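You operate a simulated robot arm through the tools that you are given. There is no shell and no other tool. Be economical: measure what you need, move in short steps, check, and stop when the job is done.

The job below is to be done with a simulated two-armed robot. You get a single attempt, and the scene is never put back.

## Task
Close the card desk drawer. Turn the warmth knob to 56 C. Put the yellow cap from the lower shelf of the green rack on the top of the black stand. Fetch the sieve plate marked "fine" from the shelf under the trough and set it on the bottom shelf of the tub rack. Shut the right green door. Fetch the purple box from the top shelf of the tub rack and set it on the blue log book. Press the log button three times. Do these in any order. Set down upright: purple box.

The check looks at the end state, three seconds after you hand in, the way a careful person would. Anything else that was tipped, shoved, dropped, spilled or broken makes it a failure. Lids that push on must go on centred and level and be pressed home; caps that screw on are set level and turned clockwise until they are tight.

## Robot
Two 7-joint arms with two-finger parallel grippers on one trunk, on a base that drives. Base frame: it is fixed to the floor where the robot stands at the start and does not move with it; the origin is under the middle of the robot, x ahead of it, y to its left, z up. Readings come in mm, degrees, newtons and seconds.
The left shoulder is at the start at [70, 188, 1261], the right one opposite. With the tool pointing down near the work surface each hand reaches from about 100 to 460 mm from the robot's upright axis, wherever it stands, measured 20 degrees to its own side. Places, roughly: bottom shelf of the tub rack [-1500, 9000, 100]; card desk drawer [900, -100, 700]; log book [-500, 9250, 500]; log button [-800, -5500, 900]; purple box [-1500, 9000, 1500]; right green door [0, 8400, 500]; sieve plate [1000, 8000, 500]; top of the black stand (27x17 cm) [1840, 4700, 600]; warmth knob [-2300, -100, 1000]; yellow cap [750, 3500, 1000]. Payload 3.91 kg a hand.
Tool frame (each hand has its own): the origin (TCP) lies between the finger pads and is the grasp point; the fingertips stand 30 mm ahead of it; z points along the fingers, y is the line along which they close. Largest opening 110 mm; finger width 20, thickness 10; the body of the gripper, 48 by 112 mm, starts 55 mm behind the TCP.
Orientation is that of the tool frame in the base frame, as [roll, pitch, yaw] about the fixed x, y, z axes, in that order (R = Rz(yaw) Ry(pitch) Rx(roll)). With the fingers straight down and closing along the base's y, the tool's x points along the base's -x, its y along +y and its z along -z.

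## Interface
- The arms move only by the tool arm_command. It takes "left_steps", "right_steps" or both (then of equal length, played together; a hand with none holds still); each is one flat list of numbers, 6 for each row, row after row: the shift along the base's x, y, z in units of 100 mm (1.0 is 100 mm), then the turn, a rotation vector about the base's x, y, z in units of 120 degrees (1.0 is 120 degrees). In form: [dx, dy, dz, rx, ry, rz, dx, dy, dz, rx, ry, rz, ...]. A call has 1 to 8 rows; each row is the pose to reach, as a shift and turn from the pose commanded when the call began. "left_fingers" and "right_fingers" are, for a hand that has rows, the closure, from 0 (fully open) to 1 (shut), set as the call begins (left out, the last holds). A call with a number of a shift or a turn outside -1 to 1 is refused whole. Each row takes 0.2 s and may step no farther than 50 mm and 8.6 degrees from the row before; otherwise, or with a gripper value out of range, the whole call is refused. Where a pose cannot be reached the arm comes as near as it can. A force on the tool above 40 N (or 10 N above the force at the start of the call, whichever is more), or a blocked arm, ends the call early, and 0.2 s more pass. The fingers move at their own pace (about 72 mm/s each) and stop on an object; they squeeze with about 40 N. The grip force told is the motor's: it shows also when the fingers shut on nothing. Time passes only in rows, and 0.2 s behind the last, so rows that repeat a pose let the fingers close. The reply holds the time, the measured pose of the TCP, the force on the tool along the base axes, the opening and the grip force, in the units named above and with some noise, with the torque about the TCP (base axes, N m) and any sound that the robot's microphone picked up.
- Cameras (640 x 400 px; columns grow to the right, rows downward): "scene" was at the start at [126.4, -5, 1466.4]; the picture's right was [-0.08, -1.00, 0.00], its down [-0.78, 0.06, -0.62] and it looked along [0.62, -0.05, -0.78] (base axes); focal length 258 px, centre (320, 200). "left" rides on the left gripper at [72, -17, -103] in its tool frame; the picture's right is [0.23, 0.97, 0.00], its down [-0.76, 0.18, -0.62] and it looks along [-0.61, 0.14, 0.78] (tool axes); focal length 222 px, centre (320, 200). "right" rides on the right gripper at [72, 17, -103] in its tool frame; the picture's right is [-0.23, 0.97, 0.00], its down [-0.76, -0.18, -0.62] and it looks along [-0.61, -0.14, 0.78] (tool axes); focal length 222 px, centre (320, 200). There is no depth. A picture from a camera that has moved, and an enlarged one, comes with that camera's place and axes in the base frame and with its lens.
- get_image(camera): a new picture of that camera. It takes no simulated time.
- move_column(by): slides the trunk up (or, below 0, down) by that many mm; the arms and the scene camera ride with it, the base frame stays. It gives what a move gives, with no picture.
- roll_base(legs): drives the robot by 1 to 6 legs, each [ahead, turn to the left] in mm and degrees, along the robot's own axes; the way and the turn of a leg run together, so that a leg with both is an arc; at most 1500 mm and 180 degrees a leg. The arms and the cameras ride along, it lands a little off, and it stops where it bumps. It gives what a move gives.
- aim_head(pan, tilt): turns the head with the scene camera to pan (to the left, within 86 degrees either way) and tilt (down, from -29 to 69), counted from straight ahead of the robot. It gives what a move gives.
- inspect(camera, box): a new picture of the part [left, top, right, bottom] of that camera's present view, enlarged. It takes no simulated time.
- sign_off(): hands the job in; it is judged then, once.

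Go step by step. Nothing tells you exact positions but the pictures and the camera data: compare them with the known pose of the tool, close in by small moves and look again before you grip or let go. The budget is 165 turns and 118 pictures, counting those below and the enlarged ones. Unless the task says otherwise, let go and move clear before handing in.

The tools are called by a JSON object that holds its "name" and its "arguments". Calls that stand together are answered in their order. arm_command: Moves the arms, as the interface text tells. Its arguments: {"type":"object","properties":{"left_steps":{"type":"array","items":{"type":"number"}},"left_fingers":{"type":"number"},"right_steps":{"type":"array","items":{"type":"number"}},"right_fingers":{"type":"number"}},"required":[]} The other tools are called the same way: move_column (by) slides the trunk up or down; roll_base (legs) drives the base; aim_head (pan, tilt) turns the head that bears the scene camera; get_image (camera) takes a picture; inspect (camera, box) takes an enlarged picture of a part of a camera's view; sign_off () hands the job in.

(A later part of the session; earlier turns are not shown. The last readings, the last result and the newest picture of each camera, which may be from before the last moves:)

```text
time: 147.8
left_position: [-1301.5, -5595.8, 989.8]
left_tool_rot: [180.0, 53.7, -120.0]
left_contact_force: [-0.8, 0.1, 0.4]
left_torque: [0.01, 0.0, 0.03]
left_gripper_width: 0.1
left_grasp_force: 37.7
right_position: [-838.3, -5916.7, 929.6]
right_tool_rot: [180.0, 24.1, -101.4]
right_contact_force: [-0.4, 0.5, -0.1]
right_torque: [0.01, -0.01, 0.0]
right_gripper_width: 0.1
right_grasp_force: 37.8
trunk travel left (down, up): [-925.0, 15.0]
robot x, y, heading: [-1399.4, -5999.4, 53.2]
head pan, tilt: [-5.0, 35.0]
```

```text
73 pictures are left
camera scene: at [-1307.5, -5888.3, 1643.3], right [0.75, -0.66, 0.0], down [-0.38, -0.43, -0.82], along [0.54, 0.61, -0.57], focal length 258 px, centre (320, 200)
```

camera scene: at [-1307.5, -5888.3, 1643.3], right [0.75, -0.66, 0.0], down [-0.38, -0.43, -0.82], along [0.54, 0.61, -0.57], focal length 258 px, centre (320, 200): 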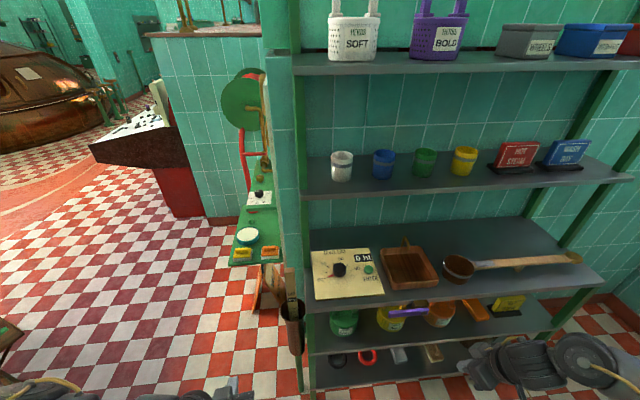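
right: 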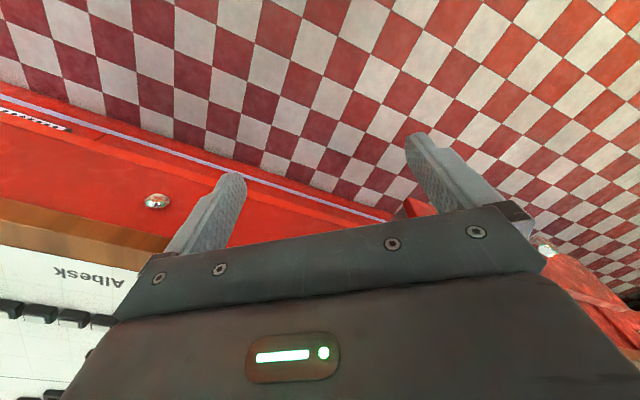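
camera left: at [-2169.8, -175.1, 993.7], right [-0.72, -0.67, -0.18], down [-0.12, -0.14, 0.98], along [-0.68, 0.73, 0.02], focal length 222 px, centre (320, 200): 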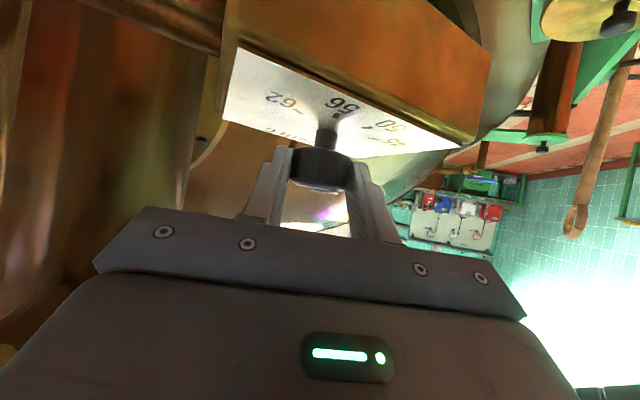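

The green ENTER button triangulates to about (-751, -5530, 886). I'll ready the right hand (closed, tilted 50°) in line with it, then roll in.

{"name": "arm_command", "arguments": {"right_steps": [-0.25, 0.12, 0.05, 0, 0, -0.07, -0.5, 0.25, 0.1, 0, 0, -0.14, -0.75, 0.4, 0.1, 0, 0, -0.21], "left_steps": [-0.25, -0.3, -0.1, 0, 0, 0, -0.5, -0.6, -0.2, 0, 0, 0, -0.5, -0.6, -0.2, 0, 0, 0]}}

{"name": "arm_command", "arguments": {"right_steps": [-0.2, 0.1, 0.1, 0.055, -0.04, 0, -0.4, 0.2, 0.2, 0.11, -0.08, 0, -0.6, 0.28, 0.25, 0.15, -0.11, 0, -0.72, 0.35, 0.25, 0.174, -0.13, 0]}}

{"name": "roll_base", "arguments": {"legs": [[270, 0]]}}

{"name": "aim_head", "arguments": {"pan": -20, "tilt": 50}}

{"name": "get_image", "arguments": {"camera": "scene"}}

{"name": "get_image", "arguments": {"camera": "right"}}

```text
time: 148.6
left_position: [-1320.5, -5628.9, 982.1]
left_tool_rot: [-178.3, 53.3, -119.0]
left_contact_force: [0.0, -0.5, -0.5]
left_torque: [0.01, -0.01, -0.02]
left_gripper_width: 0.1
left_grasp_force: 37.8
left hand out of reach, approached as far as the arm can: row 1, 2, 3
right_position: [-913.6, -5876.4, 940.1]
right_tool_rot: [-179.8, 24.2, -126.5]
right_contact_force: [0.5, 0.1, 0.1]
right_torque: [0.01, -0.03, -0.01]
right_gripper_width: 0.0
right_grasp_force: 37.5
trunk travel left (down, up): [-925.0, 15.0]
robot x, y, heading: [-1397.9, -5994.3, 53.3]
head pan, tilt: [-5.0, 35.0]
```

```text
time: 149.6
left_position: [-1322.8, -5631.0, 981.6]
left_tool_rot: [-178.4, 53.4, -119.1]
left_contact_force: [-0.9, -0.4, 0.2]
left_torque: [-0.03, 0.02, 0.02]
left_gripper_width: 0.1
left_grasp_force: 37.1
right_position: [-987.2, -5842.9, 966.1]
right_tool_rot: [-179.6, 50.4, -126.4]
right_contact_force: [-0.1, 0.2, 0.2]
right_torque: [0.03, -0.01, 0.01]
right_gripper_width: 0.0
right_grasp_force: 37.6
right hand out of reach, approached as far as the arm can: row 2, 3
trunk travel left (down, up): [-925.0, 15.0]
robot x, y, heading: [-1396.4, -5995.5, 53.5]
head pan, tilt: [-5.0, 35.0]
```

```text
time: 151.5
left_position: [-1162.2, -5416.5, 981.6]
left_tool_rot: [-178.5, 53.3, -119.1]
left_contact_force: [0.1, -0.4, 1.2]
left_torque: [-0.02, 0.03, 0.03]
left_gripper_width: 0.0
left_grasp_force: 38.3
right_position: [-826.8, -5625.8, 965.7]
right_tool_rot: [-179.8, 50.2, -126.3]
right_contact_force: [0.1, -0.2, 0.3]
right_torque: [-0.01, -0.03, 0.01]
right_gripper_width: 0.0
right_grasp_force: 37.8
trunk travel left (down, up): [-925.0, 15.0]
robot x, y, heading: [-1237.9, -5781.4, 53.4]
head pan, tilt: [-5.0, 35.0]
```

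```text
time: 152.2
left_position: [-1162.2, -5414.7, 981.7]
left_tool_rot: [-178.4, 53.3, -119.2]
left_contact_force: [-0.3, 0.2, 0.2]
left_torque: [0.03, 0.02, 0.02]
left_gripper_width: 0.1
left_grasp_force: 37.7
right_position: [-826.5, -5625.5, 964.8]
right_tool_rot: [-179.7, 50.1, -126.1]
right_contact_force: [-0.1, -0.3, 0.1]
right_torque: [0.01, 0.01, 0.01]
right_gripper_width: 0.0
right_grasp_force: 37.6
trunk travel left (down, up): [-925.0, 15.0]
robot x, y, heading: [-1237.2, -5783.1, 53.5]
head pan, tilt: [-20.0, 50.0]
```

```text
72 pictures are left
camera scene: at [-1142.1, -5695.4, 1621.5], right [0.55, -0.83, 0.0], down [-0.64, -0.42, -0.64], along [0.54, 0.36, -0.77], focal length 258 px, centre (320, 200)
```

scene: 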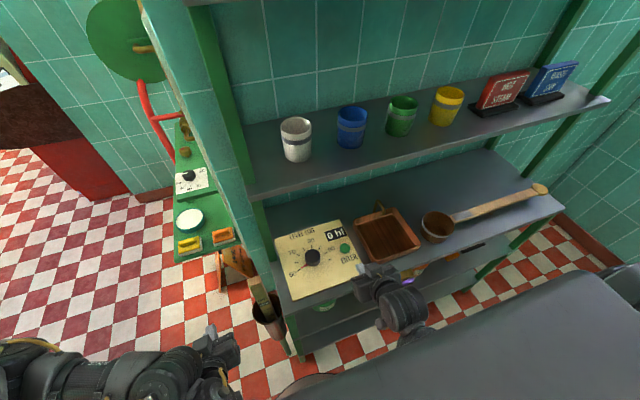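

```text
71 pictures are left
camera right: at [-913.8, -5716.6, 974.6], right [-0.7, 0.7, 0.17], down [0.15, -0.1, 0.98], along [0.7, 0.71, -0.04], focal length 222 px, centre (320, 200)
```

right: 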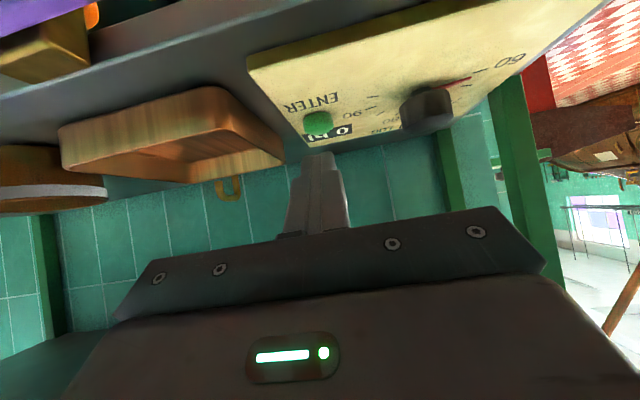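

Both views agree on the button at (-751, -5529, 882). Moving the fingertip to just above it.

{"name": "arm_command", "arguments": {"right_steps": [0.22, 0.28, 0, 0, 0, 0, 0.44, 0.56, 0, 0, 0, 0, 0.67, 0.85, 0, 0, 0, 0, 0.67, 0.85, -0.25, 0, 0, 0]}}

{"name": "inspect", "arguments": {"camera": "right", "box": [220, 70, 420, 195]}}

{"name": "inspect", "arguments": {"camera": "scene", "box": [290, 210, 402, 280]}}

```text
time: 153.2
left_position: [-1161.6, -5415.0, 982.1]
left_tool_rot: [-178.4, 53.3, -119.1]
left_contact_force: [-0.2, 0.0, 0.1]
left_torque: [0.03, -0.02, 0.0]
left_gripper_width: 0.1
left_grasp_force: 37.2
right_position: [-759.1, -5540.5, 939.2]
right_tool_rot: [-179.8, 50.4, -126.3]
right_contact_force: [-0.4, 0.7, 0.1]
right_torque: [0.02, 0.0, -0.01]
right_gripper_width: 0.0
right_grasp_force: 38.3
trunk travel left (down, up): [-925.0, 15.0]
robot x, y, heading: [-1237.6, -5782.2, 53.9]
head pan, tilt: [-20.0, 50.0]
```

```text
3.20 times, centred on (320, 132) of right
camera zoom: at [-847.9, -5631.7, 949.8], right [-0.7, 0.69, 0.17], down [0.15, -0.1, 0.98], along [0.7, 0.71, -0.03], focal length 711 px, centre (320, 416)
```

zoom: 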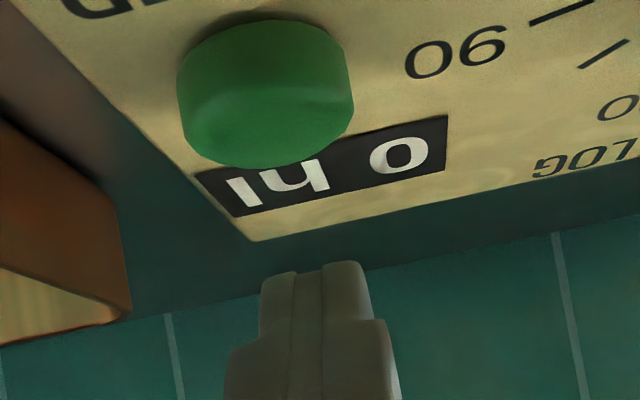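

```text
5.71 times, centred on (346, 245) of scene
camera zoom: at [-1142.9, -5696.7, 1621.6], right [0.55, -0.83, 0.0], down [-0.64, -0.42, -0.64], along [0.54, 0.36, -0.77], focal length 1477 px, centre (171, -57)
```

zoom: 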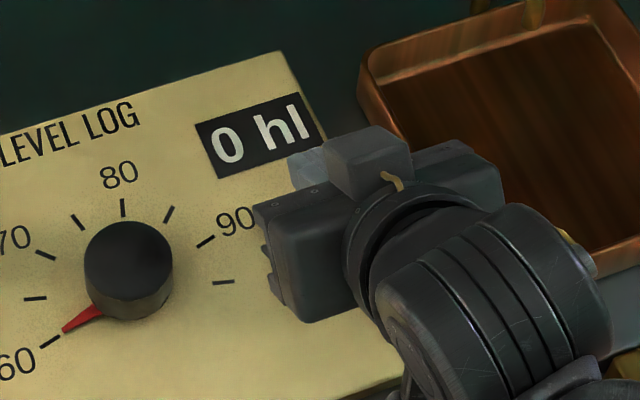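

The fingertip is over the 30 mm button, slightly past centre. A small correction, then press down gently.

{"name": "arm_command", "arguments": {"right_steps": [0.02, -0.07, -0.1, 0, 0, 0, 0.02, -0.07, -0.18, 0, 0, 0, 0.02, -0.07, -0.22, 0, 0, 0, 0.02, -0.07, -0.25, 0, 0, 0, 0.02, -0.07, -0.28, 0, 0, 0, 0.02, -0.07, -0.31, 0, 0, 0, 0.02, -0.07, -0.34, 0, 0, 0]}}

{"name": "inspect", "arguments": {"camera": "right", "box": [220, 70, 420, 195]}}

```text
time: 154.8
left_position: [-1163.1, -5416.8, 982.4]
left_tool_rot: [-178.4, 53.5, -119.1]
left_contact_force: [-0.7, 0.3, -0.5]
left_torque: [-0.04, 0.0, -0.02]
left_gripper_width: 0.0
left_grasp_force: 37.6
right_position: [-756.6, -5545.9, 908.7]
right_tool_rot: [-179.8, 50.7, -126.3]
right_contact_force: [1.2, -2.5, 23.8]
right_torque: [0.28, -0.19, 0.02]
right_gripper_width: 0.0
right_grasp_force: 38.2
trunk travel left (down, up): [-925.0, 15.0]
robot x, y, heading: [-1239.2, -5780.4, 53.6]
head pan, tilt: [-20.0, 50.0]
heard: click
```

```text
3.20 times, centred on (320, 132) of right
camera zoom: at [-845.2, -5638.9, 918.4], right [-0.7, 0.69, 0.17], down [0.14, -0.1, 0.98], along [0.7, 0.71, -0.03], focal length 711 px, centre (320, 416)
```

zoom: 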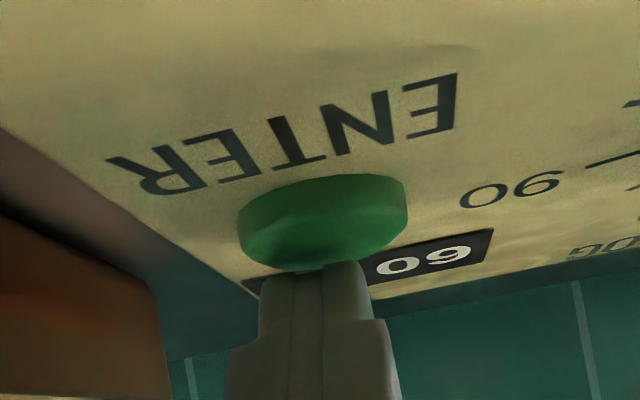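

One click, and the display changed. Two more presses, lifting fully between them.

{"name": "arm_command", "arguments": {"right_steps": [0, 0, 0.12, 0, 0, 0, 0, 0, 0.2, 0, 0, 0, 0, 0, 0.2, 0, 0, 0, 0, 0, 0.1, 0, 0, 0, 0, 0, 0.06, 0, 0, 0, 0, 0, 0.03, 0, 0, 0, 0, 0, 0, 0, 0, 0]}}

```text
time: 156.4
left_position: [-1162.1, -5415.9, 983.5]
left_tool_rot: [-178.3, 53.4, -119.0]
left_contact_force: [-1.0, 0.0, 0.3]
left_torque: [0.03, 0.02, 0.02]
left_gripper_width: 0.0
left_grasp_force: 37.6
right_position: [-756.3, -5547.3, 909.6]
right_tool_rot: [-179.9, 50.7, -126.2]
right_contact_force: [4.2, -1.6, 23.9]
right_torque: [0.3, -0.25, 0.02]
right_gripper_width: 0.0
right_grasp_force: 37.2
trunk travel left (down, up): [-925.0, 15.0]
robot x, y, heading: [-1235.6, -5781.7, 53.7]
head pan, tilt: [-20.0, 50.0]
heard: click
```

{"name": "arm_command", "arguments": {"right_steps": [0, 0, 0.12, 0, 0, 0, 0, 0, 0.2, 0, 0, 0, 0, 0, 0.2, 0, 0, 0, 0, 0, 0.1, 0, 0, 0, 0, 0, 0.06, 0, 0, 0, 0, 0, 0.03, 0, 0, 0, 0, 0, 0, 0, 0, 0]}}

{"name": "arm_command", "arguments": {"right_steps": [0, 0, 0.2, 0, 0, 0, 0, 0, 0.5, 0, 0, 0, -0.25, -0.33, 0.6, 0, 0, 0, -0.5, -0.66, 0.6, 0, 0, 0, -0.7, -0.95, 0.6, 0, 0, 0]}}

{"name": "inspect", "arguments": {"camera": "scene", "box": [230, 170, 470, 320]}}

```text
time: 158.0
left_position: [-1163.2, -5417.1, 981.3]
left_tool_rot: [-178.5, 53.4, -119.1]
left_contact_force: [-0.4, 0.2, 0.2]
left_torque: [0.0, -0.01, 0.01]
left_gripper_width: 0.0
left_grasp_force: 37.4
right_position: [-757.3, -5548.5, 910.6]
right_tool_rot: [-179.8, 50.6, -126.2]
right_contact_force: [1.3, -2.6, 22.8]
right_torque: [0.33, -0.23, 0.0]
right_gripper_width: 0.0
right_grasp_force: 37.7
trunk travel left (down, up): [-925.0, 15.0]
robot x, y, heading: [-1236.3, -5780.0, 53.5]
head pan, tilt: [-20.0, 50.0]
heard: click
```

```text
time: 159.2
left_position: [-1162.9, -5416.2, 982.8]
left_tool_rot: [-178.5, 53.3, -119.0]
left_contact_force: [-1.0, -0.8, 0.9]
left_torque: [-0.01, -0.02, 0.05]
left_gripper_width: 0.2
left_grasp_force: 37.9
right_position: [-827.2, -5643.8, 966.9]
right_tool_rot: [-179.7, 50.2, -126.2]
right_contact_force: [0.1, -0.1, -0.4]
right_torque: [0.02, -0.02, 0.03]
right_gripper_width: 0.0
right_grasp_force: 37.3
trunk travel left (down, up): [-925.0, 15.0]
robot x, y, heading: [-1237.9, -5776.9, 53.9]
head pan, tilt: [-20.0, 50.0]
```

```text
2.67 times, centred on (350, 245) of scene
camera zoom: at [-1143.7, -5697.2, 1621.7], right [0.55, -0.83, 0.0], down [-0.64, -0.42, -0.64], along [0.54, 0.36, -0.77], focal length 689 px, centre (240, 80)
```

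zoom: 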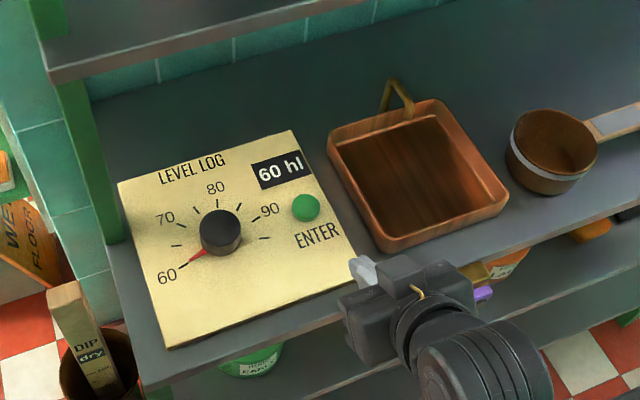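

Three clicks heard and the display reads 60 hl. Next the yellow cap: I'll drive back up the aisle towards the green rack.

{"name": "roll_base", "arguments": {"legs": [[-250, 0], [0, 40.5], [1280, 0], [0, 14.4], [1500, 0], [290, 0]]}}

{"name": "move_column", "arguments": {"by": -150}}

{"name": "aim_head", "arguments": {"pan": -45, "tilt": 20}}

{"name": "get_image", "arguments": {"camera": "scene"}}

```text
time: 178.4
left_position: [-2303.5, -2748.5, 981.5]
left_tool_rot: [-178.5, 53.3, -63.8]
left_contact_force: [0.2, 0.4, 0.4]
left_torque: [-0.02, 0.02, 0.01]
left_gripper_width: 0.0
left_grasp_force: 37.8
right_position: [-1926.1, -2601.2, 967.4]
right_tool_rot: [-179.8, 50.2, -71.0]
right_contact_force: [-0.3, 0.1, 0.2]
right_torque: [0.01, 0.03, 0.01]
right_gripper_width: 0.0
right_grasp_force: 38.1
trunk travel left (down, up): [-925.0, 15.0]
robot x, y, heading: [-2047.1, -3018.4, 108.6]
head pan, tilt: [-20.0, 50.0]
```

```text
time: 180.2
left_position: [-2304.4, -2746.8, 831.1]
left_tool_rot: [-178.5, 53.3, -63.8]
left_contact_force: [0.1, -1.0, -0.1]
left_torque: [-0.04, 0.01, 0.01]
left_gripper_width: 0.2
left_grasp_force: 37.6
right_position: [-1926.9, -2601.4, 815.7]
right_tool_rot: [-179.8, 50.1, -70.9]
right_contact_force: [0.0, 0.7, 0.0]
right_torque: [0.01, -0.03, 0.04]
right_gripper_width: 0.0
right_grasp_force: 38.2
trunk travel left (down, up): [-775.0, 165.0]
robot x, y, heading: [-2046.2, -3017.5, 108.7]
head pan, tilt: [-20.0, 50.0]
```

```text
time: 181.1
left_position: [-2304.9, -2747.5, 830.9]
left_tool_rot: [-178.5, 53.3, -63.8]
left_contact_force: [0.2, -1.0, -0.4]
left_torque: [0.0, 0.02, 0.03]
left_gripper_width: 0.0
left_grasp_force: 37.4
right_position: [-1927.2, -2602.0, 816.0]
right_tool_rot: [-179.8, 50.1, -70.9]
right_contact_force: [0.3, -0.3, 0.3]
right_torque: [0.04, 0.01, -0.02]
right_gripper_width: 0.2
right_grasp_force: 37.8
trunk travel left (down, up): [-775.0, 165.0]
robot x, y, heading: [-2046.8, -3018.9, 108.9]
head pan, tilt: [-45.0, 20.0]
```

```text
66 pictures are left
camera scene: at [-2021.8, -2885.2, 1517.1], right [0.9, -0.44, 0.0], down [-0.15, -0.31, -0.94], along [0.41, 0.84, -0.34], focal length 258 px, centre (320, 200)
```

scene: 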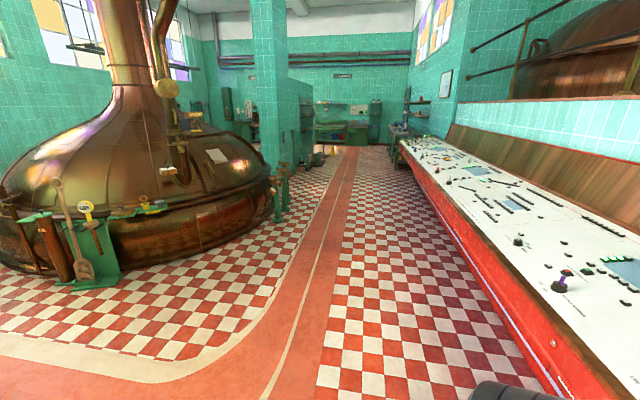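

The walkway is clear. Driving up it.

{"name": "roll_base", "arguments": {"legs": [[0, -49], [1500, 0], [0, -6.5], [1500, 0], [1500, 0], [700, 0]]}}

{"name": "aim_head", "arguments": {"pan": 40, "tilt": 15}}

{"name": "get_image", "arguments": {"camera": "scene"}}

```text
time: 208.8
left_position: [1036.7, 1581.5, 832.4]
left_tool_rot: [-178.4, 53.2, -119.8]
left_contact_force: [0.3, -0.6, -0.4]
left_torque: [0.03, 0.01, -0.01]
left_gripper_width: 0.0
left_grasp_force: 37.8
right_position: [1368.5, 1349.3, 816.9]
right_tool_rot: [-179.7, 50.1, -126.9]
right_contact_force: [-0.2, 0.3, -0.3]
right_torque: [-0.01, -0.01, 0.02]
right_gripper_width: 0.0
right_grasp_force: 37.5
trunk travel left (down, up): [-775.0, 165.0]
robot x, y, heading: [955.5, 1216.5, 52.5]
head pan, tilt: [-45.0, 20.0]
```

```text
time: 210.4
left_position: [1036.3, 1583.3, 831.4]
left_tool_rot: [-178.5, 53.3, -119.8]
left_contact_force: [-0.6, 0.5, 0.0]
left_torque: [0.04, -0.01, 0.0]
left_gripper_width: 0.0
left_grasp_force: 38.3
right_position: [1367.4, 1350.5, 815.1]
right_tool_rot: [-179.8, 50.1, -126.9]
right_contact_force: [-0.5, 0.8, 0.1]
right_torque: [0.01, -0.01, 0.0]
right_gripper_width: 0.0
right_grasp_force: 37.5
trunk travel left (down, up): [-775.0, 165.0]
robot x, y, heading: [955.5, 1218.5, 52.7]
head pan, tilt: [40.0, 15.0]
```

```text
65 pictures are left
camera scene: at [981.5, 1352.7, 1525.3], right [1.0, 0.05, 0.0], down [0.01, -0.26, -0.97], along [-0.05, 0.96, -0.26], focal length 258 px, centre (320, 200)
```

scene: 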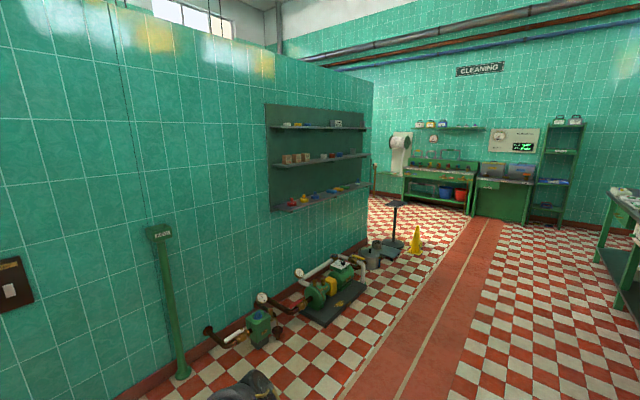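

{"name": "inspect", "arguments": {"camera": "scene", "box": [260, 100, 420, 200]}}

{"name": "inspect", "arguments": {"camera": "scene", "box": [260, 190, 452, 310]}}

```text
4.00 times, centred on (340, 150) of scene
camera zoom: at [981.5, 1352.7, 1525.3], right [1.0, 0.05, 0.0], down [0.01, -0.26, -0.97], along [-0.05, 0.96, -0.26], focal length 1034 px, centre (240, 400)
```

zoom: 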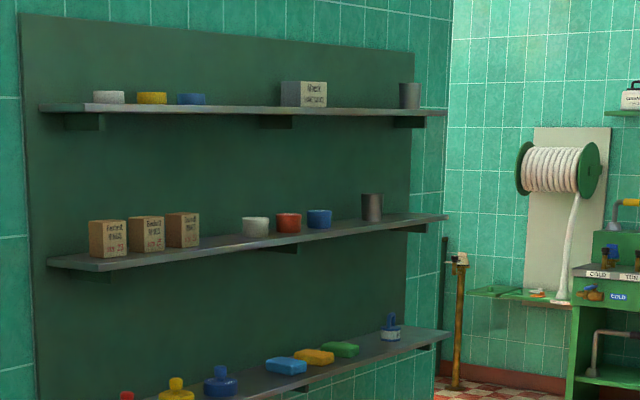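

```text
3.33 times, centred on (356, 250) of scene
camera zoom: at [981.5, 1352.7, 1525.3], right [1.0, 0.05, 0.0], down [0.01, -0.26, -0.97], along [-0.05, 0.96, -0.26], focal length 862 px, centre (200, 33)
```

zoom: 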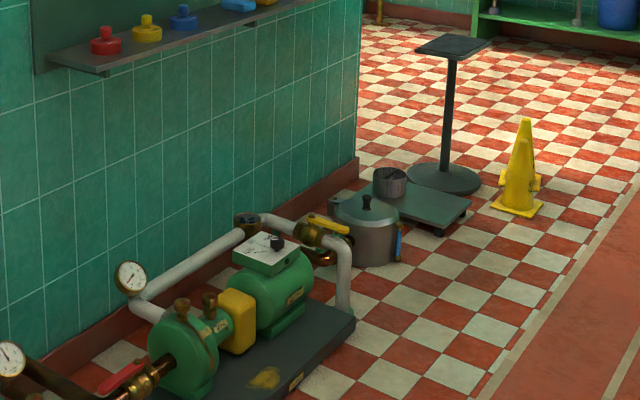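

Three knobbed caps (red, yellow, blue) stand on the lower shelf, and the black stand is beyond. I'll drive to face the rack from clear of the pump.

{"name": "roll_base", "arguments": {"legs": [[0, 27.8], [1500, 0], [130, 0], [0, 63]]}}

{"name": "aim_head", "arguments": {"pan": -10, "tilt": 35}}

{"name": "get_image", "arguments": {"camera": "scene"}}

```text
time: 222.8
left_position: [861.6, 2898.4, 831.5]
left_tool_rot: [-178.6, 53.3, -29.5]
left_contact_force: [0.8, 0.2, 1.1]
left_torque: [0.05, 0.02, 0.02]
left_gripper_width: 0.0
left_grasp_force: 38.0
right_position: [1092.9, 3231.2, 816.5]
right_tool_rot: [-179.8, 50.0, -36.6]
right_contact_force: [0.3, 0.7, -0.3]
right_torque: [-0.01, 0.0, 0.01]
right_gripper_width: 0.0
right_grasp_force: 37.8
trunk travel left (down, up): [-775.0, 165.0]
robot x, y, heading: [1220.8, 2817.7, 143.1]
head pan, tilt: [40.0, 15.0]
```

```text
time: 224.0
left_position: [862.2, 2899.0, 831.5]
left_tool_rot: [-178.5, 53.4, -29.7]
left_contact_force: [-0.5, -0.7, 0.2]
left_torque: [-0.01, 0.0, -0.01]
left_gripper_width: 0.0
left_grasp_force: 37.8
right_position: [1091.7, 3231.4, 816.7]
right_tool_rot: [-179.8, 50.2, -36.8]
right_contact_force: [1.1, -0.4, -0.2]
right_torque: [-0.01, 0.0, 0.03]
right_gripper_width: 0.0
right_grasp_force: 38.1
trunk travel left (down, up): [-775.0, 165.0]
robot x, y, heading: [1224.4, 2820.4, 143.1]
head pan, tilt: [-10.0, 35.0]
```

```text
62 pictures are left
camera scene: at [1126.7, 2915.8, 1493.3], right [0.73, 0.68, 0.0], down [0.39, -0.42, -0.82], along [-0.56, 0.6, -0.57], focal length 258 px, centre (320, 200)
```

scene: 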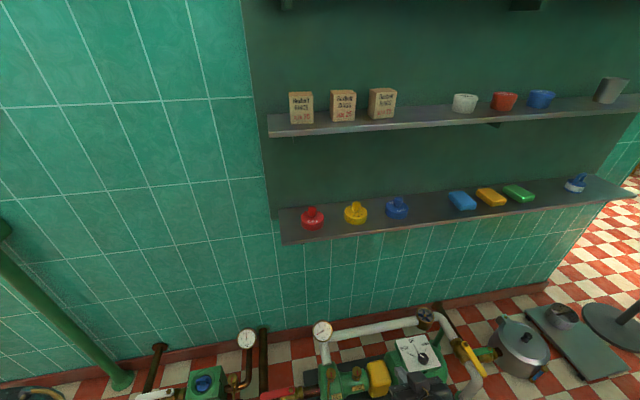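

The yellow cap triangulates to (729, 3519, 949). I'll roll in part way (pump pipes ahead), raise the column and open the right hand.

{"name": "move_column", "arguments": {"by": 130}}

{"name": "roll_base", "arguments": {"legs": [[240, 0]]}}

{"name": "arm_command", "arguments": {"right_steps": [-0.3, 0.22, 0.15, -0.02, -0.03, 0, -0.6, 0.45, 0.3, -0.04, -0.05, 0, -0.85, 0.64, 0.5, -0.06, -0.08, 0], "right_fingers": 0}}

{"name": "get_image", "arguments": {"camera": "right"}}

{"name": "get_image", "arguments": {"camera": "scene"}}

```text
time: 225.6
left_position: [861.3, 2898.7, 960.9]
left_tool_rot: [-178.4, 53.3, -29.6]
left_contact_force: [-0.3, 0.2, 0.1]
left_torque: [0.01, -0.02, 0.0]
left_gripper_width: 0.0
left_grasp_force: 38.0
right_position: [1093.1, 3231.2, 946.2]
right_tool_rot: [-179.8, 50.0, -36.7]
right_contact_force: [0.6, 0.0, 0.1]
right_torque: [0.01, 0.04, -0.01]
right_gripper_width: 0.2
right_grasp_force: 37.8
trunk travel left (down, up): [-905.0, 35.0]
robot x, y, heading: [1226.7, 2819.1, 142.9]
head pan, tilt: [-10.0, 35.0]
```

```text
time: 226.9
left_position: [778.3, 2968.0, 960.5]
left_tool_rot: [-178.6, 53.2, -30.3]
left_contact_force: [0.0, 0.1, -0.7]
left_torque: [-0.02, -0.03, -0.01]
left_gripper_width: 0.0
left_grasp_force: 37.7
right_position: [1013.8, 3297.1, 942.7]
right_tool_rot: [180.0, 49.8, -37.6]
right_contact_force: [-0.2, 0.0, -0.6]
right_torque: [-0.04, -0.03, 0.0]
right_gripper_width: 0.0
right_grasp_force: 37.7
trunk travel left (down, up): [-905.0, 35.0]
robot x, y, heading: [1141.3, 2877.7, 143.7]
head pan, tilt: [-10.0, 35.0]
stopped in leg 1: the robot was blocked; the commanded pose is now the measured one
```

```text
time: 227.7
left_position: [778.6, 2963.4, 961.9]
left_tool_rot: [-178.6, 53.2, -30.2]
left_contact_force: [-0.1, -0.4, 0.2]
left_torque: [-0.05, 0.01, -0.01]
left_gripper_width: 0.0
left_grasp_force: 37.6
right_position: [929.2, 3357.6, 992.8]
right_tool_rot: [-179.9, 37.8, -37.3]
right_contact_force: [0.3, 0.8, 0.4]
right_torque: [-0.01, 0.02, 0.0]
right_gripper_width: 110.0
right_grasp_force: 0.8
trunk travel left (down, up): [-905.0, 35.0]
robot x, y, heading: [1145.8, 2880.4, 143.3]
head pan, tilt: [-10.0, 35.0]
```

```text
61 pictures are left
camera right: at [1015.3, 3270.9, 1029.9], right [-0.73, -0.66, 0.14], down [-0.07, 0.27, 0.96], along [-0.68, 0.7, -0.25], focal length 222 px, centre (320, 200)
```

right: 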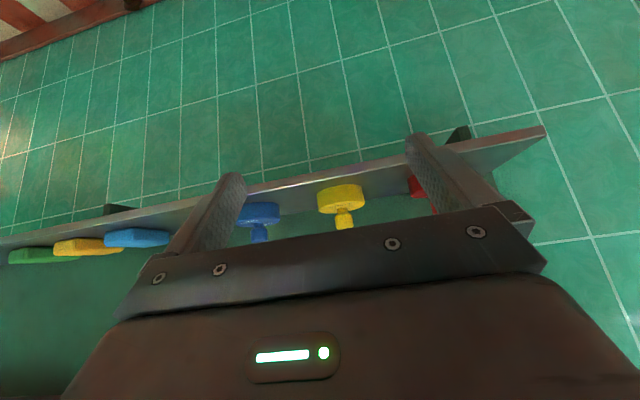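

```text
60 pictures are left
camera scene: at [1041.8, 2977.0, 1622.9], right [0.72, 0.69, 0.0], down [0.4, -0.42, -0.82], along [-0.56, 0.59, -0.58], focal length 258 px, centre (320, 200)
```

scene: 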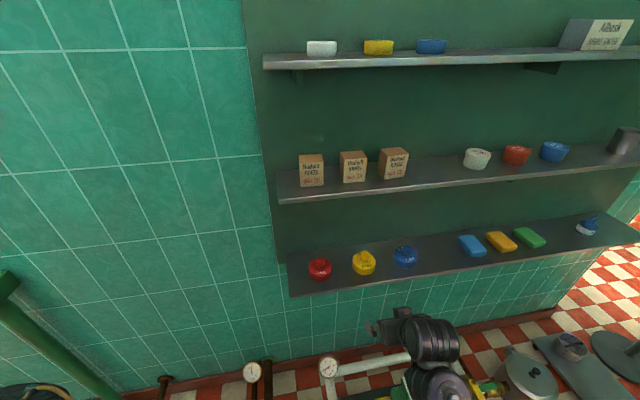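

The base bumped at the pump, so the robot stays here and I'll reach with the arm instead. The cap's knob is about (738, 3507, 968). I'll lower the column a bit and set the hand at knob height first.

{"name": "move_column", "arguments": {"by": -60}}

{"name": "arm_command", "arguments": {"right_steps": [-0.15, 0.11, 0.15, 0.03, 0.04, 0, -0.3, 0.22, 0.35, 0.06, 0.08, 0, -0.45, 0.34, 0.55, 0.09, 0.11, 0, -0.6, 0.45, 0.6, 0.11, 0.148, 0]}}

{"name": "get_image", "arguments": {"camera": "right"}}

```text
time: 228.7
left_position: [778.1, 2962.7, 900.8]
left_tool_rot: [-178.4, 53.3, -30.1]
left_contact_force: [0.1, 1.2, 0.4]
left_torque: [0.01, 0.01, 0.01]
left_gripper_width: 0.0
left_grasp_force: 37.7
right_position: [930.4, 3354.4, 934.4]
right_tool_rot: [-179.7, 38.0, -37.2]
right_contact_force: [-0.2, -0.3, -0.3]
right_torque: [0.02, -0.02, 0.01]
right_gripper_width: 109.7
right_grasp_force: 0.1
trunk travel left (down, up): [-845.0, 95.0]
robot x, y, heading: [1140.4, 2878.0, 143.7]
head pan, tilt: [-10.0, 35.0]
```

```text
time: 229.7
left_position: [779.3, 2961.4, 901.3]
left_tool_rot: [-178.3, 53.3, -29.9]
left_contact_force: [-0.4, 0.1, -0.6]
left_torque: [-0.01, -0.01, 0.0]
left_gripper_width: 0.0
left_grasp_force: 37.5
right_position: [870.4, 3400.5, 995.0]
right_tool_rot: [180.0, 60.1, -37.6]
right_contact_force: [0.2, 0.5, 0.2]
right_torque: [0.02, 0.0, -0.01]
right_gripper_width: 109.8
right_grasp_force: 0.1
trunk travel left (down, up): [-845.0, 95.0]
robot x, y, heading: [1140.8, 2876.5, 143.6]
head pan, tilt: [-10.0, 35.0]
```

```text
59 pictures are left
camera right: at [959.9, 3310.1, 982.4], right [-0.68, -0.7, 0.2], down [0.24, 0.04, 0.97], along [-0.69, 0.71, 0.14], focal length 222 px, centre (320, 200)
```

right: 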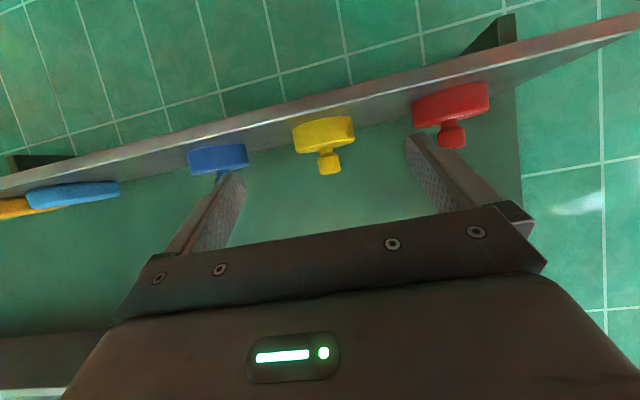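

The yellow knob is centred at about (739, 3505, 978). I'll narrow the fingers and go in straight, in two steps.

{"name": "arm_command", "arguments": {"right_steps": [-0.3, 0.25, 0, 0, 0, 0, -0.6, 0.48, 0, 0, 0, 0, -0.8, 0.64, 0, 0, 0, 0], "right_fingers": 0.4}}

{"name": "get_image", "arguments": {"camera": "right"}}

```text
time: 230.5
left_position: [779.8, 2961.4, 902.1]
left_tool_rot: [-178.4, 53.3, -30.0]
left_contact_force: [-0.1, -0.4, -0.1]
left_torque: [0.05, 0.02, 0.01]
left_gripper_width: 0.0
left_grasp_force: 37.6
right_position: [789.2, 3464.3, 994.2]
right_tool_rot: [179.8, 60.1, -37.7]
right_contact_force: [0.6, -0.3, -0.2]
right_torque: [-0.02, 0.01, 0.01]
right_gripper_width: 66.2
right_grasp_force: 0.0
trunk travel left (down, up): [-845.0, 95.0]
robot x, y, heading: [1143.2, 2879.7, 144.0]
head pan, tilt: [-10.0, 35.0]
```

```text
58 pictures are left
camera right: at [879.4, 3375.0, 982.0], right [-0.68, -0.7, 0.2], down [0.24, 0.04, 0.97], along [-0.69, 0.71, 0.14], focal length 222 px, centre (320, 200)
```

right: 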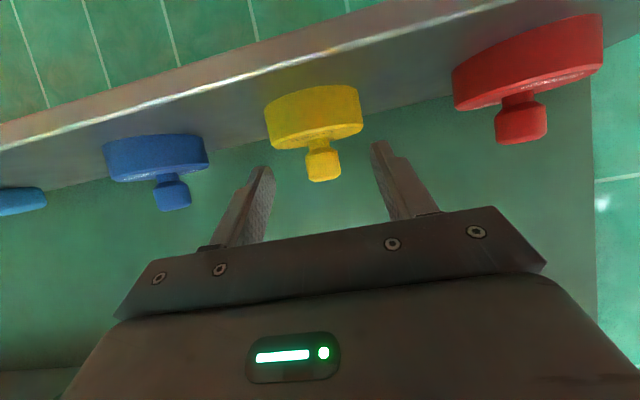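

{"name": "arm_command", "arguments": {"right_steps": [-0.2, 0.18, -0.03, 0, 0, 0, -0.42, 0.36, -0.06, 0, 0, 0, -0.42, 0.36, -0.06, 0, 0, 0]}}

{"name": "get_image", "arguments": {"camera": "right"}}

```text
time: 231.3
left_position: [779.4, 2961.2, 902.4]
left_tool_rot: [-178.4, 53.4, -30.0]
left_contact_force: [0.1, -0.1, -0.5]
left_torque: [0.0, 0.03, 0.02]
left_gripper_width: 0.0
left_grasp_force: 37.2
right_position: [748.8, 3501.2, 989.5]
right_tool_rot: [180.0, 60.2, -37.6]
right_contact_force: [-0.1, 0.1, 0.5]
right_torque: [0.02, 0.02, -0.03]
right_gripper_width: 66.1
right_grasp_force: 0.0
trunk travel left (down, up): [-845.0, 95.0]
robot x, y, heading: [1145.4, 2877.7, 143.5]
head pan, tilt: [-10.0, 35.0]
```

```text
57 pictures are left
camera right: at [838.0, 3410.5, 977.5], right [-0.68, -0.7, 0.2], down [0.24, 0.04, 0.97], along [-0.69, 0.71, 0.14], focal length 222 px, centre (320, 200)
```

right: 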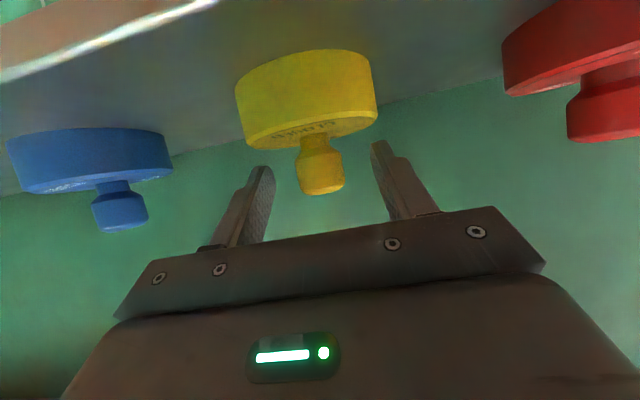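

The knob is between the pads. I'll lower 4 mm and close.

{"name": "arm_command", "arguments": {"right_steps": [-0.01, 0.01, -0.04, 0, 0, 0, -0.01, 0.01, -0.04, 0, 0, 0, -0.01, 0.01, -0.04, 0, 0, 0, -0.01, 0.01, -0.04, 0, 0, 0], "right_fingers": 1}}

{"name": "arm_command", "arguments": {"right_steps": [0, 0, 0.2, 0, 0, 0, 0, 0, 0.5, 0, 0, 0, 0.2, -0.15, 0.7, 0, 0, 0, 0.5, -0.37, 0.7, 0, 0, 0, 0.85, -0.63, 0.7, 0, 0, 0]}}

{"name": "get_image", "arguments": {"camera": "right"}}

```text
time: 232.3
left_position: [778.9, 2961.9, 900.7]
left_tool_rot: [-178.4, 53.4, -30.0]
left_contact_force: [0.0, -0.1, -0.9]
left_torque: [0.0, 0.01, 0.0]
left_gripper_width: 0.0
left_grasp_force: 37.5
right_position: [747.5, 3502.0, 985.4]
right_tool_rot: [179.8, 60.1, -37.6]
right_contact_force: [-0.4, 0.0, -0.6]
right_torque: [0.01, -0.02, 0.0]
right_gripper_width: 27.5
right_grasp_force: 39.8
trunk travel left (down, up): [-845.0, 95.0]
robot x, y, heading: [1144.0, 2875.4, 143.6]
head pan, tilt: [-10.0, 35.0]
```

```text
time: 233.5
left_position: [781.0, 2961.1, 902.6]
left_tool_rot: [-178.4, 53.5, -29.9]
left_contact_force: [1.1, -0.3, 0.7]
left_torque: [-0.01, 0.0, 0.0]
left_gripper_width: 0.0
left_grasp_force: 37.8
right_position: [834.0, 3436.4, 1056.7]
right_tool_rot: [179.8, 60.1, -37.7]
right_contact_force: [-0.3, -0.5, -0.6]
right_torque: [0.02, -0.04, 0.02]
right_gripper_width: 27.8
right_grasp_force: 39.5
trunk travel left (down, up): [-845.0, 95.0]
robot x, y, heading: [1145.9, 2881.4, 143.4]
head pan, tilt: [-10.0, 35.0]
```

```text
56 pictures are left
camera right: at [923.2, 3346.7, 1044.2], right [-0.68, -0.7, 0.2], down [0.24, 0.04, 0.97], along [-0.69, 0.71, 0.14], focal length 222 px, centre (320, 200)
```

right: 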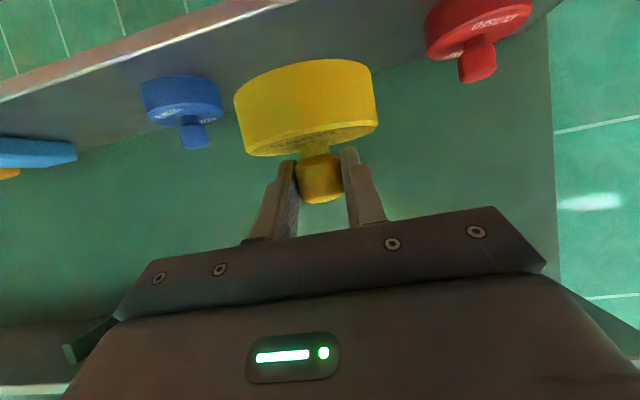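

The cap is held level. I'll back out and drive round to the far side of the black stand, avoiding the cone and scale.

{"name": "roll_base", "arguments": {"legs": [[-450, 0], [0, -90], [1500, 0], [1000, 0], [0, 90], [800, 0]]}}

{"name": "aim_head", "arguments": {"pan": 60, "tilt": 30}}

{"name": "get_image", "arguments": {"camera": "scene"}}

```text
time: 259.4
left_position: [1982.6, 5158.0, 900.4]
left_tool_rot: [-178.4, 53.3, -29.9]
left_contact_force: [0.1, 0.0, 0.3]
left_torque: [-0.01, -0.02, 0.0]
left_gripper_width: 0.0
left_grasp_force: 37.9
right_position: [2033.1, 5634.7, 1055.2]
right_tool_rot: [179.9, 60.1, -37.5]
right_contact_force: [0.1, -0.3, -1.5]
right_torque: [-0.01, 0.0, -0.02]
right_gripper_width: 26.6
right_grasp_force: 40.3
trunk travel left (down, up): [-845.0, 95.0]
robot x, y, heading: [2344.2, 5076.0, 143.5]
head pan, tilt: [-10.0, 35.0]
```

```text
time: 260.8
left_position: [1981.3, 5158.3, 902.6]
left_tool_rot: [-178.5, 53.4, -30.0]
left_contact_force: [0.2, -0.7, -0.4]
left_torque: [0.0, 0.0, 0.02]
left_gripper_width: 0.0
left_grasp_force: 37.8
right_position: [2033.3, 5634.5, 1054.5]
right_tool_rot: [179.9, 60.2, -37.4]
right_contact_force: [-0.3, 0.0, -1.5]
right_torque: [0.03, -0.04, -0.02]
right_gripper_width: 26.8
right_grasp_force: 40.1
trunk travel left (down, up): [-845.0, 95.0]
robot x, y, heading: [2344.3, 5075.9, 143.6]
head pan, tilt: [60.0, 30.0]
```

```text
55 pictures are left
camera scene: at [2222.5, 5069.8, 1571.1], right [-0.4, 0.92, 0.0], down [0.46, 0.2, -0.87], along [-0.79, -0.35, -0.5], focal length 258 px, centre (320, 200)
```

scene: 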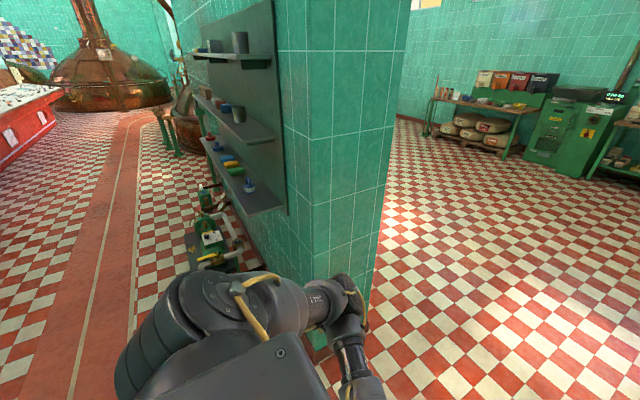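

{"name": "roll_base", "arguments": {"legs": [[0, 90]]}}

{"name": "aim_head", "arguments": {"pan": -5, "tilt": 45}}

{"name": "get_image", "arguments": {"camera": "scene"}}

```text
time: 265.0
left_position: [2258.5, 4712.2, 901.9]
left_tool_rot: [-178.5, 53.2, 59.5]
left_contact_force: [0.0, 0.0, 0.1]
left_torque: [0.03, -0.02, -0.02]
left_gripper_width: 0.0
left_grasp_force: 37.5
right_position: [1783.8, 4767.9, 1055.2]
right_tool_rot: [179.8, 60.1, 52.0]
right_contact_force: [0.2, 0.3, -1.2]
right_torque: [0.0, 0.0, 0.03]
right_gripper_width: 26.7
right_grasp_force: 40.0
trunk travel left (down, up): [-845.0, 95.0]
robot x, y, heading: [2342.9, 5075.8, -126.7]
head pan, tilt: [60.0, 30.0]
```

```text
time: 266.4
left_position: [2259.0, 4713.0, 902.0]
left_tool_rot: [-178.4, 53.4, 59.6]
left_contact_force: [-0.5, -0.9, -0.5]
left_torque: [0.0, 0.03, -0.01]
left_gripper_width: 0.0
left_grasp_force: 37.8
right_position: [1783.3, 4767.6, 1055.5]
right_tool_rot: [180.0, 60.1, 52.0]
right_contact_force: [-0.5, 0.4, -0.3]
right_torque: [-0.03, -0.02, 0.0]
right_gripper_width: 26.8
right_grasp_force: 40.0
trunk travel left (down, up): [-845.0, 95.0]
robot x, y, heading: [2342.9, 5073.7, -126.7]
head pan, tilt: [-5.0, 45.0]
```

```text
54 pictures are left
camera scene: at [2261.4, 4975.4, 1548.5], right [-0.75, 0.67, 0.0], down [0.47, 0.53, -0.71], along [-0.47, -0.53, -0.71], focal length 258 px, centre (320, 200)
```

scene: 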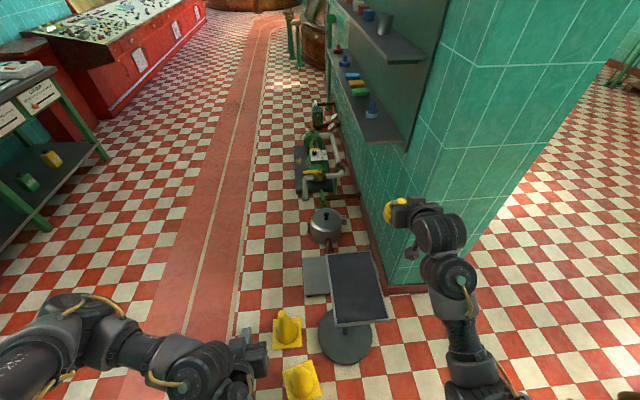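

The black stand's top is at about (1847, 4715), well within the right hand's reach from here; cones ahead mean I mustn't drive closer. Shifting the cap over it and lowering the column.

{"name": "arm_command", "arguments": {"right_steps": [0.23, -0.17, 0, 0, 0, 0, 0.46, -0.34, 0, 0, 0, 0, 0.67, -0.49, 0, 0, 0, 0]}}

{"name": "move_column", "arguments": {"by": -300}}

{"name": "get_image", "arguments": {"camera": "scene"}}

{"name": "get_image", "arguments": {"camera": "right"}}

```text
time: 267.2
left_position: [2260.4, 4711.3, 901.2]
left_tool_rot: [-178.2, 53.3, 59.7]
left_contact_force: [0.7, -0.9, 0.6]
left_torque: [0.01, 0.03, -0.02]
left_gripper_width: 0.2
left_grasp_force: 37.3
right_position: [1852.4, 4716.6, 1054.1]
right_tool_rot: [-179.7, 60.1, 52.5]
right_contact_force: [-0.3, -0.3, -1.1]
right_torque: [0.0, 0.0, -0.01]
right_gripper_width: 26.8
right_grasp_force: 40.3
trunk travel left (down, up): [-845.0, 95.0]
robot x, y, heading: [2344.6, 5073.5, -126.7]
head pan, tilt: [-5.0, 45.0]
```

```text
time: 270.2
left_position: [2259.1, 4712.8, 603.0]
left_tool_rot: [-178.5, 53.3, 59.6]
left_contact_force: [-0.2, -0.6, 0.2]
left_torque: [0.06, 0.0, 0.02]
left_gripper_width: 0.1
left_grasp_force: 37.4
right_position: [1849.7, 4717.5, 754.0]
right_tool_rot: [179.9, 60.1, 52.0]
right_contact_force: [-0.3, 0.3, -0.8]
right_torque: [0.0, -0.05, 0.02]
right_gripper_width: 26.4
right_grasp_force: 40.2
trunk travel left (down, up): [-545.0, 395.0]
robot x, y, heading: [2344.1, 5075.5, -126.9]
head pan, tilt: [-5.0, 45.0]
```

```text
53 pictures are left
camera scene: at [2261.5, 4975.6, 1248.5], right [-0.75, 0.67, 0.0], down [0.47, 0.53, -0.71], along [-0.47, -0.53, -0.71], focal length 258 px, centre (320, 200)
```

scene: 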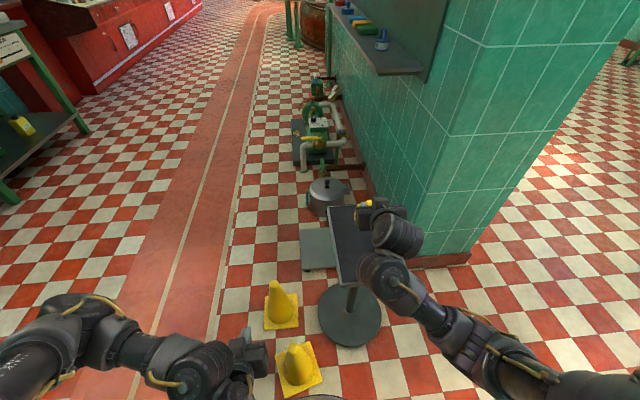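

```text
52 pictures are left
camera right: at [1940.9, 4807.5, 742.9], right [0.7, -0.69, 0.2], down [-0.04, 0.24, 0.97], along [-0.71, -0.69, 0.14], focal length 222 px, centre (320, 200)
```

right: 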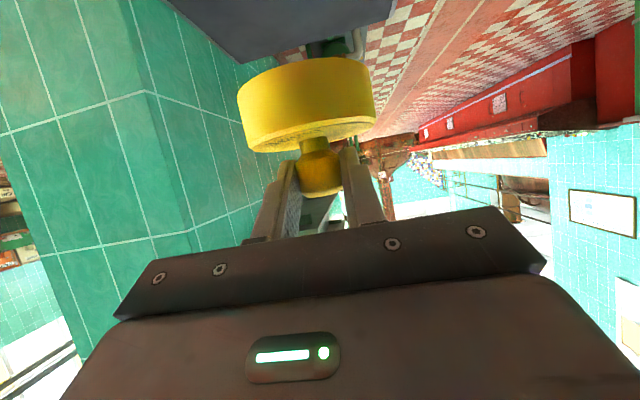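

Stand centre resolves to (1839, 4704), top near z 595–600, and the cap is right over it. Lowering carefully.

{"name": "arm_command", "arguments": {"right_steps": [-0.03, -0.04, -0.3, 0, 0, 0, -0.03, -0.04, -0.6, 0, 0, 0, -0.03, -0.04, -0.75, 0, 0, 0, -0.03, -0.04, -0.78, 0, 0, 0]}}

{"name": "get_image", "arguments": {"camera": "right"}}

```text
time: 271.2
left_position: [2259.1, 4712.7, 601.9]
left_tool_rot: [-178.4, 53.3, 59.5]
left_contact_force: [0.9, 0.3, -0.3]
left_torque: [0.0, -0.05, 0.0]
left_gripper_width: 0.0
left_grasp_force: 38.1
right_position: [1846.1, 4713.6, 676.2]
right_tool_rot: [179.9, 60.2, 52.0]
right_contact_force: [0.3, 0.1, -1.0]
right_torque: [0.01, -0.06, 0.01]
right_gripper_width: 26.8
right_grasp_force: 40.0
trunk travel left (down, up): [-545.0, 395.0]
robot x, y, heading: [2347.5, 5074.5, -126.7]
head pan, tilt: [-5.0, 45.0]
```

```text
51 pictures are left
camera right: at [1937.4, 4803.0, 664.4], right [0.7, -0.69, 0.2], down [-0.04, 0.24, 0.97], along [-0.71, -0.69, 0.14], focal length 222 px, centre (320, 200)
```

right: 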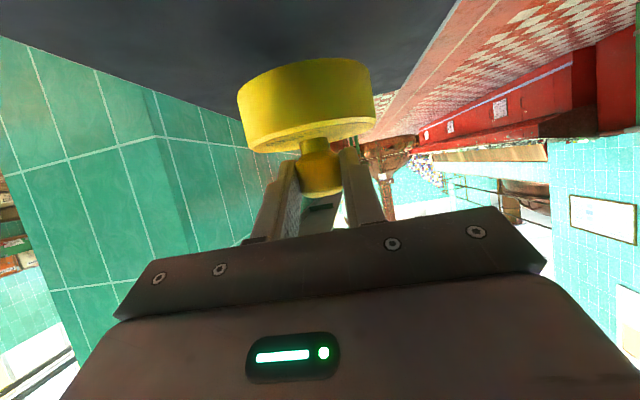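

{"name": "arm_command", "arguments": {"right_steps": [0, 0, -0.03, 0, 0, 0, 0, 0, -0.06, 0, 0, 0, 0, 0, -0.09, 0, 0, 0, 0, 0, -0.12, 0, 0, 0]}}

```text
time: 272.2
left_position: [2258.3, 4713.9, 602.1]
left_tool_rot: [-178.4, 53.3, 59.5]
left_contact_force: [0.9, -0.1, -0.5]
left_torque: [-0.03, -0.01, 0.02]
left_gripper_width: 0.3
left_grasp_force: 37.2
right_position: [1847.3, 4713.5, 665.0]
right_tool_rot: [179.9, 60.2, 52.0]
right_contact_force: [0.4, -0.3, -1.2]
right_torque: [-0.01, -0.07, -0.01]
right_gripper_width: 26.9
right_grasp_force: 39.6
trunk travel left (down, up): [-545.0, 395.0]
robot x, y, heading: [2340.8, 5072.4, -126.7]
head pan, tilt: [-5.0, 45.0]
```

Not touching yet, so I'll go on in 3 mm steps.

{"name": "arm_command", "arguments": {"right_steps": [0, 0, -0.03, 0, 0, 0, 0, 0, -0.05, 0, 0, 0, 0, 0, -0.07, 0, 0, 0]}}

{"name": "get_image", "arguments": {"camera": "right"}}

```text
time: 273.0
left_position: [2258.3, 4712.7, 603.0]
left_tool_rot: [-178.4, 53.3, 59.6]
left_contact_force: [1.2, 0.8, 0.2]
left_torque: [0.03, -0.01, -0.02]
left_gripper_width: 0.0
left_grasp_force: 37.3
right_position: [1848.0, 4714.0, 658.7]
right_tool_rot: [-180.0, 60.1, 51.9]
right_contact_force: [-0.4, 0.4, -0.5]
right_torque: [0.0, 0.0, -0.03]
right_gripper_width: 26.7
right_grasp_force: 39.8
trunk travel left (down, up): [-545.0, 395.0]
robot x, y, heading: [2343.0, 5071.9, -126.8]
head pan, tilt: [-5.0, 45.0]
```

```text
50 pictures are left
camera right: at [1938.0, 4803.5, 645.6], right [0.7, -0.69, 0.2], down [-0.04, 0.24, 0.97], along [-0.71, -0.69, 0.14], focal length 222 px, centre (320, 200)
```

right: 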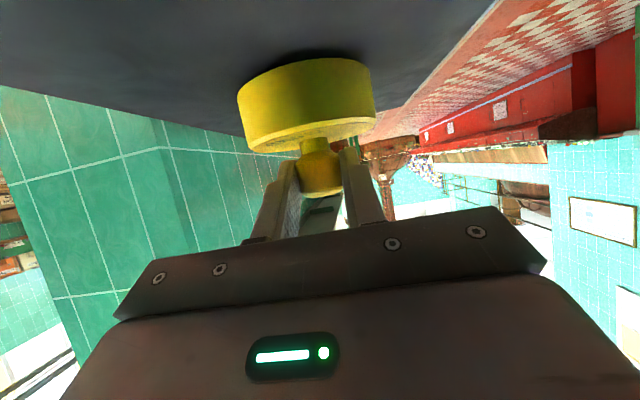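

{"name": "arm_command", "arguments": {"right_steps": [0, 0, -0.02, 0, 0, 0, 0, 0, -0.03, 0, 0, 0, 0, 0, -0.04, 0, 0, 0]}}

```text
time: 273.8
left_position: [2258.2, 4712.3, 601.3]
left_tool_rot: [-178.5, 53.3, 59.6]
left_contact_force: [-0.3, 0.1, 0.0]
left_torque: [0.01, 0.02, -0.03]
left_gripper_width: 0.2
left_grasp_force: 37.3
right_position: [1848.3, 4715.6, 653.4]
right_tool_rot: [180.0, 60.2, 52.0]
right_contact_force: [0.5, 0.0, -0.4]
right_torque: [-0.01, -0.03, -0.04]
right_gripper_width: 26.8
right_grasp_force: 39.9
trunk travel left (down, up): [-545.0, 395.0]
robot x, y, heading: [2341.3, 5078.4, -126.9]
head pan, tilt: [-5.0, 45.0]
```

{"name": "arm_command", "arguments": {"right_steps": [0, 0, -0.03, 0, 0, 0, 0, 0, -0.06, 0, 0, 0, 0, 0, -0.08, 0, 0, 0]}}

{"name": "inspect", "arguments": {"camera": "right", "box": [220, 20, 420, 145]}}

```text
time: 274.6
left_position: [2259.6, 4712.4, 602.6]
left_tool_rot: [-178.3, 53.5, 59.7]
left_contact_force: [-0.4, -0.6, 0.0]
left_torque: [0.03, 0.02, 0.01]
left_gripper_width: 0.1
left_grasp_force: 37.5
right_position: [1847.5, 4713.2, 652.9]
right_tool_rot: [179.8, 60.9, 51.8]
right_contact_force: [-2.8, -0.8, 28.2]
right_torque: [0.07, 0.01, -0.06]
right_gripper_width: 26.9
right_grasp_force: 39.6
trunk travel left (down, up): [-545.0, 395.0]
robot x, y, heading: [2343.8, 5077.0, -126.9]
head pan, tilt: [-5.0, 45.0]
```

```text
3.20 times, centred on (320, 82) of right
camera zoom: at [1938.0, 4802.8, 638.3], right [0.7, -0.69, 0.2], down [-0.03, 0.25, 0.97], along [-0.71, -0.68, 0.15], focal length 711 px, centre (320, 576)
```

zoom: 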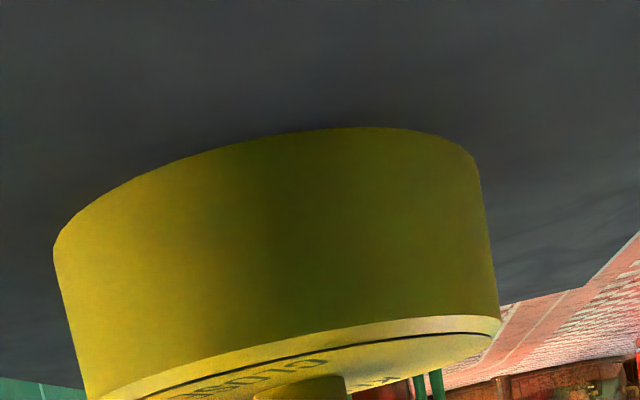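

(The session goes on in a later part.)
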